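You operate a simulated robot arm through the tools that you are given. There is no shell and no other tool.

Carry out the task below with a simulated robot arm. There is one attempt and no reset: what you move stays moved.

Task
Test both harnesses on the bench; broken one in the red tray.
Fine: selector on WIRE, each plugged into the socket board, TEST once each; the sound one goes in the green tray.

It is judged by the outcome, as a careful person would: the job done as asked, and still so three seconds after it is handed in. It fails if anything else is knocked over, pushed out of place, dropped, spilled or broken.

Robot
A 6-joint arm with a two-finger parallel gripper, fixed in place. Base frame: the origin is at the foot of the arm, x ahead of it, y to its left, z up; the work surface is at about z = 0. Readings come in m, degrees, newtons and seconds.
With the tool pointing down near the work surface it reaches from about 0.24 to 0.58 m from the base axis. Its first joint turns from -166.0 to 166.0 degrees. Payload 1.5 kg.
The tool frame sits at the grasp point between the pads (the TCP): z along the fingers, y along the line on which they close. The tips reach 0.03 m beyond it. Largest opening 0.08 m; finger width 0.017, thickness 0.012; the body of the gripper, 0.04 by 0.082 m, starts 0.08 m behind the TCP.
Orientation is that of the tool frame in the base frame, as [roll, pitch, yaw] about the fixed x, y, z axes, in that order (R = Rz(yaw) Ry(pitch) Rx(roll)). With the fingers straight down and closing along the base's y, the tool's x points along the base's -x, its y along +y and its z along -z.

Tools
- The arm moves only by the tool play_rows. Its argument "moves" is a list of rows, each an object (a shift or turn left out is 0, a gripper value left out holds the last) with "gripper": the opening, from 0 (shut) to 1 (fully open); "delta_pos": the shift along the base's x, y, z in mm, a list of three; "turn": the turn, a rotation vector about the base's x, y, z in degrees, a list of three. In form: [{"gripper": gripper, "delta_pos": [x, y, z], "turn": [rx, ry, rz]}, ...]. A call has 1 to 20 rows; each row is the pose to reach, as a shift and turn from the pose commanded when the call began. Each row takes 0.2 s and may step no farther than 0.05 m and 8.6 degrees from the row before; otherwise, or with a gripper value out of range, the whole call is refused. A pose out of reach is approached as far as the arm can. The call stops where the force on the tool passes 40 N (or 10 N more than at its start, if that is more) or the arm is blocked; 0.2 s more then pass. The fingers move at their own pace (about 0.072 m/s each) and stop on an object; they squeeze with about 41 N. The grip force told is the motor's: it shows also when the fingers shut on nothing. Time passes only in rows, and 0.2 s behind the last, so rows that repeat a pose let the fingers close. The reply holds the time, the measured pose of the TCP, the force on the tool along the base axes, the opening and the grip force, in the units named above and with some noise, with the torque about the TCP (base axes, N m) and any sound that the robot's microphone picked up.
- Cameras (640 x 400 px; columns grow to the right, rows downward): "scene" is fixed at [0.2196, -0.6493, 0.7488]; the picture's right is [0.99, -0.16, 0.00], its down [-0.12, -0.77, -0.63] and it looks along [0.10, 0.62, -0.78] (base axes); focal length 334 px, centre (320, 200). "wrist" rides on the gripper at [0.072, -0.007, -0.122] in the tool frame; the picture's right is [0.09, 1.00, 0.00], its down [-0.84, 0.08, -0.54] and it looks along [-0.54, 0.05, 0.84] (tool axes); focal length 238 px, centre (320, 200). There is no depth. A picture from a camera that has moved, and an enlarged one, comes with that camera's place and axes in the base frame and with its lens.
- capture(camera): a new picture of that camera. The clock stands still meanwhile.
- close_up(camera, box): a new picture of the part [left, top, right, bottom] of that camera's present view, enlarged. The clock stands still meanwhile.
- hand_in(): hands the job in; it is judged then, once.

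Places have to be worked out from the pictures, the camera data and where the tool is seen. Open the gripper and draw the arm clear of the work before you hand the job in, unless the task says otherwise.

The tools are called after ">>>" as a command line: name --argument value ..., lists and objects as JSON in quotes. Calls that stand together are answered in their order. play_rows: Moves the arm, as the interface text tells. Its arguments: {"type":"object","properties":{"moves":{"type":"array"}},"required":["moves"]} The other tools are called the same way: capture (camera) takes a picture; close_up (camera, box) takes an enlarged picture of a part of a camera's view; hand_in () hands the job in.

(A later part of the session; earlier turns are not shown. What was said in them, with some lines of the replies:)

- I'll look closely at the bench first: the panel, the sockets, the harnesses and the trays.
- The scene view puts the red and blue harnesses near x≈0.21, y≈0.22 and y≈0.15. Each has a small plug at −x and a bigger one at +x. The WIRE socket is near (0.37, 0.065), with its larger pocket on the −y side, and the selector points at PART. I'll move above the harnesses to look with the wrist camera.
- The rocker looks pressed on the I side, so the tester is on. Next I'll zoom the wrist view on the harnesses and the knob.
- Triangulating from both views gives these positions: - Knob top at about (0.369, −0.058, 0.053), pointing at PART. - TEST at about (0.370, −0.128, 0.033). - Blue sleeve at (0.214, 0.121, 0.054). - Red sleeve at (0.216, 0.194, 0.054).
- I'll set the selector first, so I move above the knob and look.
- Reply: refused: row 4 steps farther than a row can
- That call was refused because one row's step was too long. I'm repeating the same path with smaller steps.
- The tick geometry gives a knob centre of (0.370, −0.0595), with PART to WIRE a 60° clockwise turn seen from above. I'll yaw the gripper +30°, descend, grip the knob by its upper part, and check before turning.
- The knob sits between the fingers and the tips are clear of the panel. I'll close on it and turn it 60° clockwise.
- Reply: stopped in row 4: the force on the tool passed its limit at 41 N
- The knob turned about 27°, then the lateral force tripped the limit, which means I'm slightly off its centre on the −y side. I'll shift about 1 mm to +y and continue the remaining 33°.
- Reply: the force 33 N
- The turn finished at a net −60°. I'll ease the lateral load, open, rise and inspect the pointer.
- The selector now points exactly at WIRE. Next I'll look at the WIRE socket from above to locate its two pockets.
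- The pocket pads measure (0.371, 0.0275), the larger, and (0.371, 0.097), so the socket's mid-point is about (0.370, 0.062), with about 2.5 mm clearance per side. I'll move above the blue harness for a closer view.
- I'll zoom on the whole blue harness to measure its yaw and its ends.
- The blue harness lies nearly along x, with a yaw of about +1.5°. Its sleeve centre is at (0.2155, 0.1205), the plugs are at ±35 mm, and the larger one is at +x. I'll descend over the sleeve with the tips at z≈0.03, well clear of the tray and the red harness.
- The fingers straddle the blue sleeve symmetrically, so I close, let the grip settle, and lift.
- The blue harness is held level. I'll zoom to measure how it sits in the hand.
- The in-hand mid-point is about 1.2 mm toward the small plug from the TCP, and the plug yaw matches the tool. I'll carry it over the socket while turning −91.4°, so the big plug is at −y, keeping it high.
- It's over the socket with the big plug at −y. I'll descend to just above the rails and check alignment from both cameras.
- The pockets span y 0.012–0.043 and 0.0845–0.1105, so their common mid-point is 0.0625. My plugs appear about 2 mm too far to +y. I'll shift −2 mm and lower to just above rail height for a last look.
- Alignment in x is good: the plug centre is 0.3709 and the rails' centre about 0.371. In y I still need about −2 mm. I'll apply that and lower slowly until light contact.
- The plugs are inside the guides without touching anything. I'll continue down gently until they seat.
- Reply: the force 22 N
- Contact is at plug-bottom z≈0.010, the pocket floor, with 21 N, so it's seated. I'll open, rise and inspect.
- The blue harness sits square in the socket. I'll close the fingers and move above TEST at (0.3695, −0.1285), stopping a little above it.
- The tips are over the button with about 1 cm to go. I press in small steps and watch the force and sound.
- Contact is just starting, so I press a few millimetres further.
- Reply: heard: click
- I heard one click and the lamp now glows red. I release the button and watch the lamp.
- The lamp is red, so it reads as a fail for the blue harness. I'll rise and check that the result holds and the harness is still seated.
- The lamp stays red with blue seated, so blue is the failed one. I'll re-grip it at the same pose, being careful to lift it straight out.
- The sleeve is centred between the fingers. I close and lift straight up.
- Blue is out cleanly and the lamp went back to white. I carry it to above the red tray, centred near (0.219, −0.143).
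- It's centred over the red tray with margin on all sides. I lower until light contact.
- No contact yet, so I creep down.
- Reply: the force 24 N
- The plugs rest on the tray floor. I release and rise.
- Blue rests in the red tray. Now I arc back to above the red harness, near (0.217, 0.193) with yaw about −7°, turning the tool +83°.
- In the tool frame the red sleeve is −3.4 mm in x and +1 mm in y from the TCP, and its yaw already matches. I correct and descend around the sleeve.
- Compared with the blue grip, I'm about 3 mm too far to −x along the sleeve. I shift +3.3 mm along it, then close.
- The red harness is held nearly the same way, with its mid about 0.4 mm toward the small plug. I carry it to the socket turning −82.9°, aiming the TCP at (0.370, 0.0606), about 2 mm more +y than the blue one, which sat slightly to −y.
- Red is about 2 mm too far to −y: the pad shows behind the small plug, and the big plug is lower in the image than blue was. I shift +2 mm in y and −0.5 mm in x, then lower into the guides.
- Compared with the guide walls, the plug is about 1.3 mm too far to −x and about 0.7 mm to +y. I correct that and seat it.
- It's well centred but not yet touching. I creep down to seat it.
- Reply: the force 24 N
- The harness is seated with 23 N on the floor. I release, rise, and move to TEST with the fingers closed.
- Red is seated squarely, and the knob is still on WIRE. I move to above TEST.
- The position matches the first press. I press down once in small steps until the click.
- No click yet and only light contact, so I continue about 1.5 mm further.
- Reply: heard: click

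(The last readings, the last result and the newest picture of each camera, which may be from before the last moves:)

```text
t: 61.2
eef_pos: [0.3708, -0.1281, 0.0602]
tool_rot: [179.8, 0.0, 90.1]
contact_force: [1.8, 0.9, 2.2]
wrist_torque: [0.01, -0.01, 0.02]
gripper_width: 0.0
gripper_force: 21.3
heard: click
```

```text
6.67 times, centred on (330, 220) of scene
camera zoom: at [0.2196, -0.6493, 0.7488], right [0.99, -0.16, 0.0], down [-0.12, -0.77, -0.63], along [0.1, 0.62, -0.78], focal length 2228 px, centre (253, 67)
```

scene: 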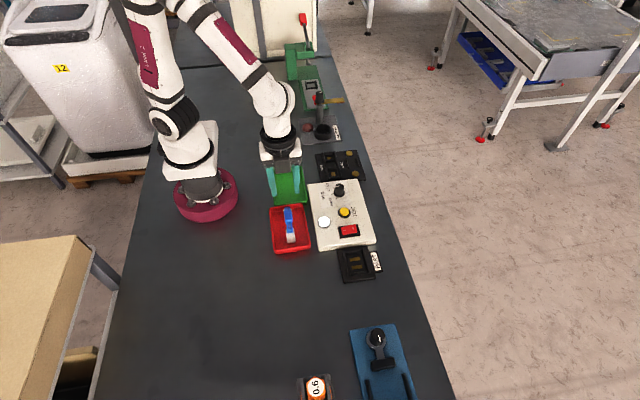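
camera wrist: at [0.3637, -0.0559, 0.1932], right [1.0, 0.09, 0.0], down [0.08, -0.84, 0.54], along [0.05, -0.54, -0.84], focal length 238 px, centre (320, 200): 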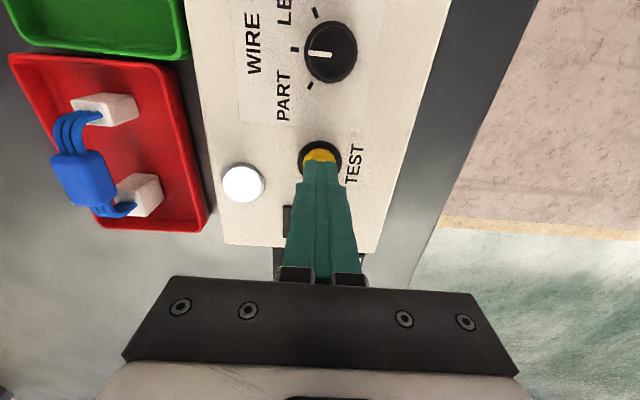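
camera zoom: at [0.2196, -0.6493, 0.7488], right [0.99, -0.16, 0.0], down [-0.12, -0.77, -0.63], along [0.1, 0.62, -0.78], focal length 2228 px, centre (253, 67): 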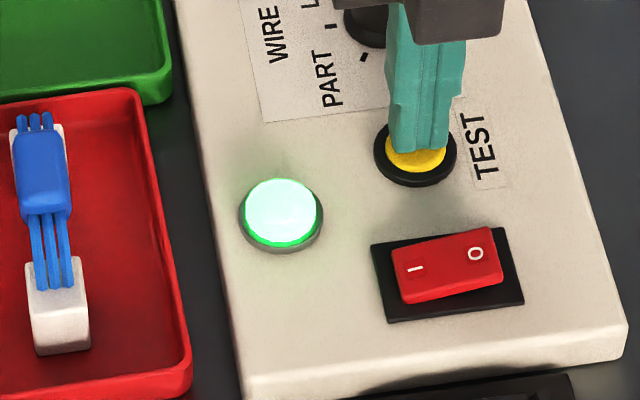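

The lamp is green, so the red harness is sound and blue is confirmed as the broken one. I rise, return over the socket, and descend to re-grip the red harness.

>>> play_rows --moves '[{"delta_pos": [0, 0, 15]}, {"delta_pos": [0, 0, 60]}, {"delta_pos": [0, 0, 105]}, {"gripper": 0.55, "delta_pos": [0, 20, 118]}, {"delta_pos": [0, 65, 118]}, {"delta_pos": [0, 110, 118]}, {"delta_pos": [0, 155, 118]}, {"delta_pos": [0, 190, 118]}, {"delta_pos": [0, 190, 118]}]'

>>> close_up --camera "wrist" --box '[260, 60, 420, 190]'

>>> close_up --camera "scene" --box '[250, 140, 370, 270]'

```text
t: 63.2
eef_pos: [0.3701, 0.0639, 0.1788]
tool_rot: [179.9, 0.0, 90.0]
contact_force: [-0.3, -0.2, 0.8]
wrist_torque: [-0.02, 0.0, 0.0]
gripper_width: 0.0441
gripper_force: 0.0
```

```text
3.08 times, centred on (340, 125) of wrist
camera zoom: at [0.3623, 0.1355, 0.3014], right [1.0, 0.09, 0.0], down [0.08, -0.84, 0.54], along [0.05, -0.54, -0.84], focal length 733 px, centre (258, 431)
```

zoom: 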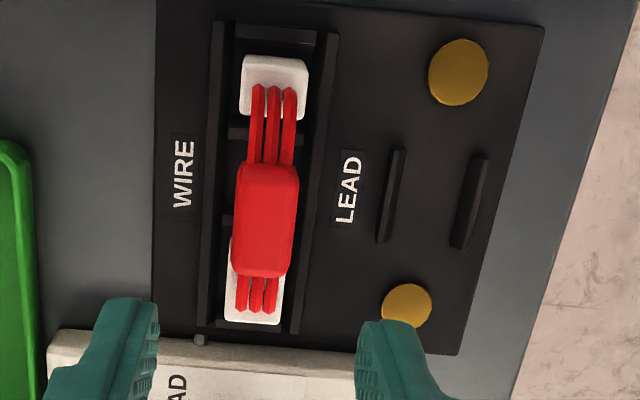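

```text
3.08 times, centred on (310, 205) of scene
camera zoom: at [0.2196, -0.6493, 0.7488], right [0.99, -0.16, 0.0], down [-0.12, -0.77, -0.63], along [0.1, 0.62, -0.78], focal length 1028 px, centre (351, 185)
```

zoom: 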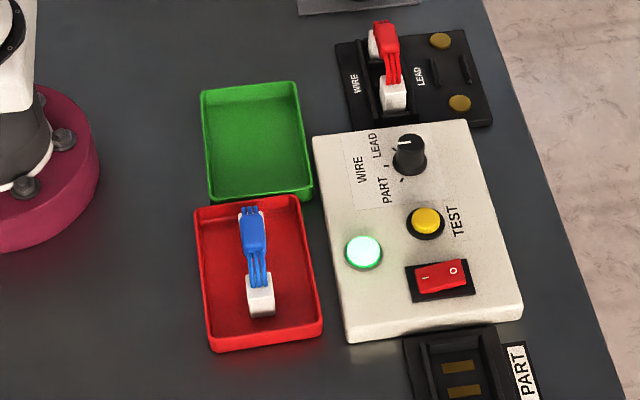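

The tool is about 2 mm further +y than when I released, so I shift back, descend and grip, then lift.

>>> play_rows --moves '[{"delta_pos": [0, -2, -40]}, {"delta_pos": [0, -2, -75]}, {"delta_pos": [0, -2, -100]}, {"delta_pos": [0, -2, -109]}, {"delta_pos": [0, -2, -109]}]'

>>> capture --camera "wrist"

```text
t: 64.4
eef_pos: [0.3707, 0.0591, 0.0695]
tool_rot: [179.9, 0.0, 90.1]
contact_force: [-0.7, -0.3, 0.2]
wrist_torque: [0.02, 0.0, 0.02]
gripper_width: 0.0437
gripper_force: 0.1
```

```text
taken
camera wrist: at [0.3643, 0.1307, 0.1913], right [1.0, 0.09, 0.0], down [0.08, -0.84, 0.54], along [0.05, -0.54, -0.84], focal length 238 px, centre (320, 200)
```

wrist: 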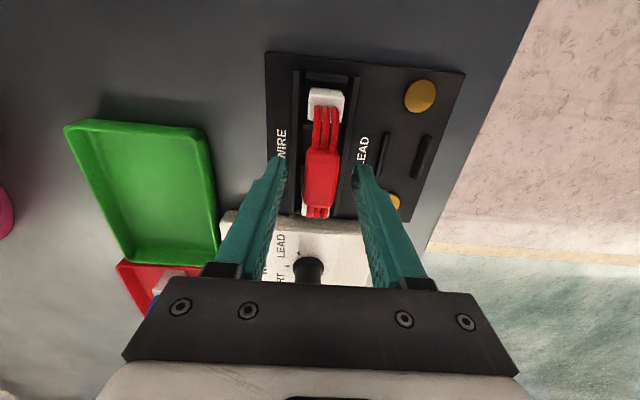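

The sleeve is centred between the fingers. I close and lift straight up.

>>> play_rows --moves '[{"gripper": 0}, {"gripper": 0}, {"gripper": 0}, {"delta_pos": [0, 0, 6]}, {"delta_pos": [0, 0, 20]}, {"delta_pos": [0, 0, 50]}, {"delta_pos": [0, 0, 90]}, {"delta_pos": [0, 0, 120]}, {"delta_pos": [0, 0, 120]}]'

>>> close_up --camera "scene" --box '[250, 90, 390, 240]'

```text
t: 66.4
eef_pos: [0.3685, 0.0591, 0.191]
tool_rot: [179.8, 0.0, 90.1]
contact_force: [0.9, 0.9, -1.0]
wrist_torque: [0.02, 0.02, -0.01]
gripper_width: 0.0191
gripper_force: 33.1
```

```text
2.67 times, centred on (320, 165) of scene
camera zoom: at [0.2196, -0.6493, 0.7488], right [0.99, -0.16, 0.0], down [-0.12, -0.77, -0.63], along [0.1, 0.62, -0.78], focal length 891 px, centre (320, 293)
```

zoom: 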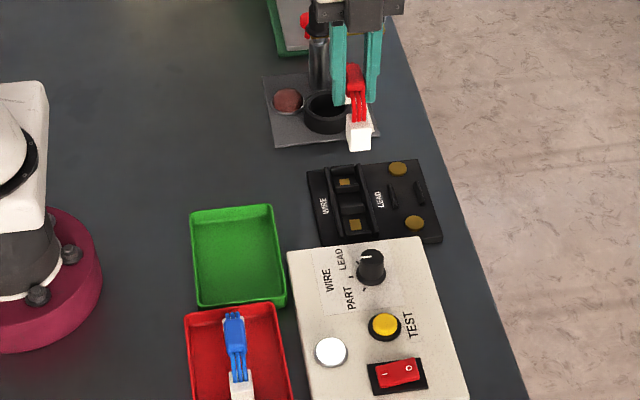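

Red is out and the lamp is back to white. The green tray's centre measures about (0.232, 0.001). I'll carry the harness to (0.241, 0.001), within reach and well inside the walls.

>>> play_rows --moves '[{"delta_pos": [-30, -14, 0]}, {"delta_pos": [-60, -28, 0]}, {"delta_pos": [-90, -42, 0]}, {"delta_pos": [-115, -53, 0]}, {"delta_pos": [-129, -59, 0]}, {"delta_pos": [-129, -59, -35]}, {"delta_pos": [-129, -59, -70]}, {"delta_pos": [-129, -59, -90]}, {"delta_pos": [-129, -59, -90]}]'

>>> capture --camera "wrist"

>>> close_up --camera "scene" --box '[230, 120, 350, 240]'

```text
t: 68.4
eef_pos: [0.2416, -0.0009, 0.1001]
tool_rot: [179.9, 0.0, 90.0]
contact_force: [0.0, -0.2, -0.9]
wrist_torque: [0.0, -0.02, -0.03]
gripper_width: 0.019
gripper_force: 33.5
```

```text
taken
camera wrist: at [0.2351, 0.0712, 0.2209], right [1.0, 0.09, 0.0], down [0.08, -0.84, 0.54], along [0.05, -0.54, -0.84], focal length 238 px, centre (320, 200)
```

wrist: 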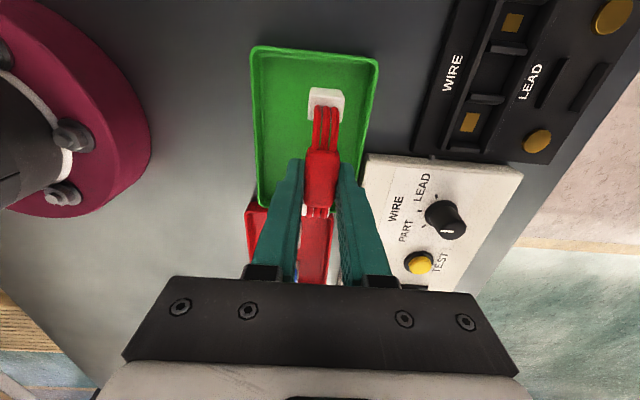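

```text
3.33 times, centred on (290, 180) of scene
camera zoom: at [0.2196, -0.6493, 0.7488], right [0.99, -0.16, 0.0], down [-0.12, -0.77, -0.63], along [0.1, 0.62, -0.78], focal length 1114 px, centre (420, 267)
```

zoom: 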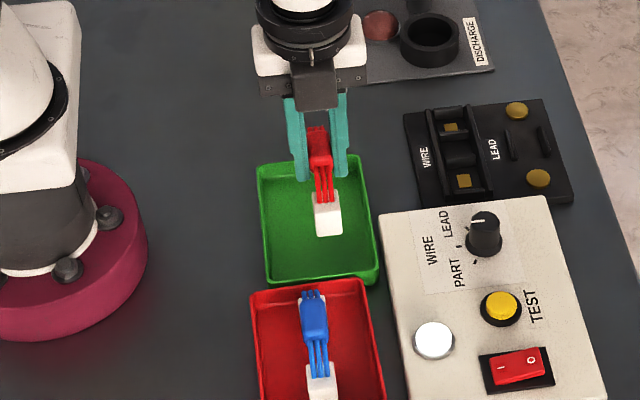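

It's over the green tray, slightly right of centre, so I shift 3 mm left. Then I lower and creep to contact.

>>> play_rows --moves '[{"delta_pos": [-3, 2, -15]}, {"delta_pos": [-3, 2, -27]}, {"delta_pos": [-3, 2, -33]}, {"delta_pos": [-3, 2, -34]}]'

>>> play_rows --moves '[{"delta_pos": [0, 0, -1]}, {"delta_pos": [0, 0, -2]}, {"delta_pos": [0, 0, -2]}]'

```text
t: 69.4
eef_pos: [0.2388, 0.0014, 0.0668]
tool_rot: [179.9, -0.1, 90.1]
contact_force: [-0.7, -0.1, -0.2]
wrist_torque: [-0.01, -0.02, 0.01]
gripper_width: 0.019
gripper_force: 33.4
```

```text
t: 70.2
eef_pos: [0.2391, 0.0027, 0.0631]
tool_rot: [179.9, 0.1, 90.1]
contact_force: [-0.6, -0.3, -0.3]
wrist_torque: [-0.02, 0.03, 0.02]
gripper_width: 0.019
gripper_force: 33.2
```

Still no contact, so I creep a little more.

>>> play_rows --moves '[{"delta_pos": [0, 0, -1]}, {"delta_pos": [0, 0, -1]}]'

>>> play_rows --moves '[{"delta_pos": [0, 0, -1]}, {"delta_pos": [0, 0, -1]}]'

>>> close_up --camera "scene" --box '[250, 150, 330, 230]'

```text
t: 70.8
eef_pos: [0.2387, 0.0033, 0.0632]
tool_rot: [179.9, -0.1, 90.1]
contact_force: [-1.6, -2.0, 17.2]
wrist_torque: [-0.02, 0.15, 0.0]
gripper_width: 0.0188
gripper_force: 33.4
```

```text
t: 71.4
eef_pos: [0.2393, 0.0038, 0.0625]
tool_rot: [179.8, 0.0, 90.1]
contact_force: [-2.0, 0.6, 26.5]
wrist_torque: [0.05, 0.14, -0.02]
gripper_width: 0.0192
gripper_force: 33.2
```

```text
5.00 times, centred on (290, 190) of scene
camera zoom: at [0.2196, -0.6493, 0.7488], right [0.99, -0.16, 0.0], down [-0.12, -0.77, -0.63], along [0.1, 0.62, -0.78], focal length 1671 px, centre (470, 250)
```

zoom: 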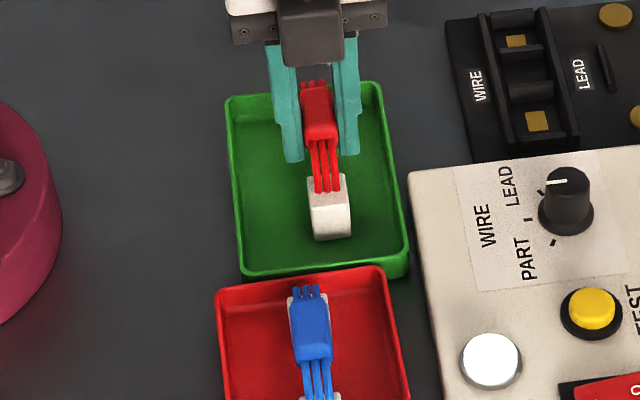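

The harness rests on the green tray's floor. I ease off, open, and rise clear.

>>> play_rows --moves '[{"delta_pos": [0, 0, 1.5]}, {"gripper": 0.25, "delta_pos": [0, 0, 1.5]}, {"gripper": 0.45, "delta_pos": [0, 0, 1.5]}, {"gripper": 0.45, "delta_pos": [0, 0, 1.5]}, {"delta_pos": [0, 0, 15]}, {"delta_pos": [0, 0, 55]}, {"delta_pos": [0, 0, 100]}, {"delta_pos": [0, 0, 140]}, {"gripper": 1, "delta_pos": [40, 0, 160]}, {"delta_pos": [85, 0, 170]}, {"delta_pos": [125, 10, 180]}, {"delta_pos": [160, 20, 190]}, {"delta_pos": [160, 20, 190]}]'

>>> capture --camera "scene"

>>> close_up --camera "scene" --box '[250, 130, 390, 280]'

```text
t: 74.2
eef_pos: [0.4001, 0.022, 0.2541]
tool_rot: [180.0, 0.0, 90.2]
contact_force: [0.5, 0.5, -0.8]
wrist_torque: [-0.04, 0.0, -0.02]
gripper_width: 0.08
gripper_force: 0.0
```

```text
taken
```

scene: 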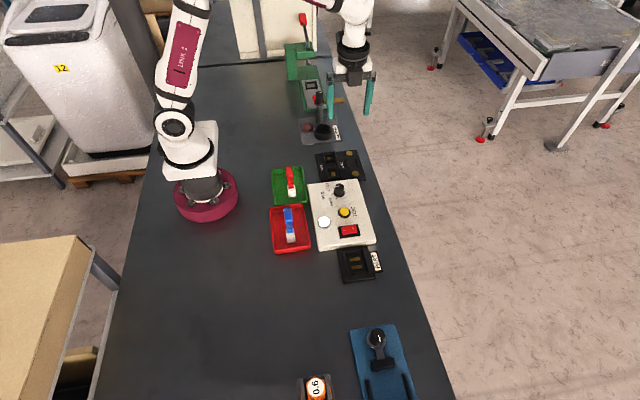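

```text
2.67 times, centred on (320, 205) of scene
camera zoom: at [0.2196, -0.6493, 0.7488], right [0.99, -0.16, 0.0], down [-0.12, -0.77, -0.63], along [0.1, 0.62, -0.78], focal length 891 px, centre (320, 187)
```

zoom: 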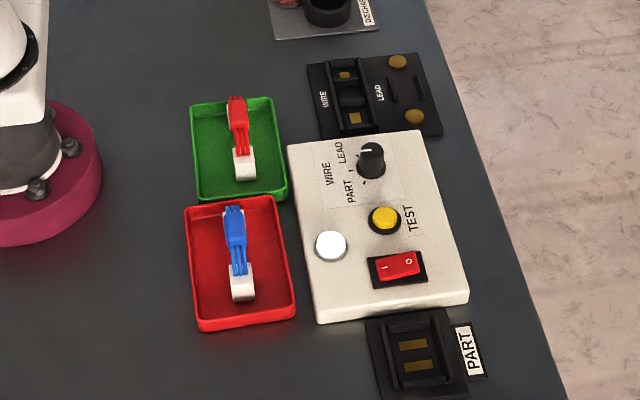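

Both harnesses stand in their trays: blue, which failed, is in red, and red, which passed, is in green. The selector is on WIRE, the sockets are empty, nothing else has moved, and the arm is clear with the gripper open, so I hand in.

>>> hand_in

```text
The job is handed in.
```

I tested both harnesses with the selector on WIRE, pressing TEST once for each, and put them in their trays.

| Harness | Lamp after TEST | Tray |
|---|---|---|
| Blue | Red (broken) | Red |
| Red | Green (sound) | Green |

The last picture showed both standing in their trays, the sockets empty and nothing else moved. The arm was clear with the gripper open when I handed the job in. The selector is still on WIRE; it was on PART when I started.
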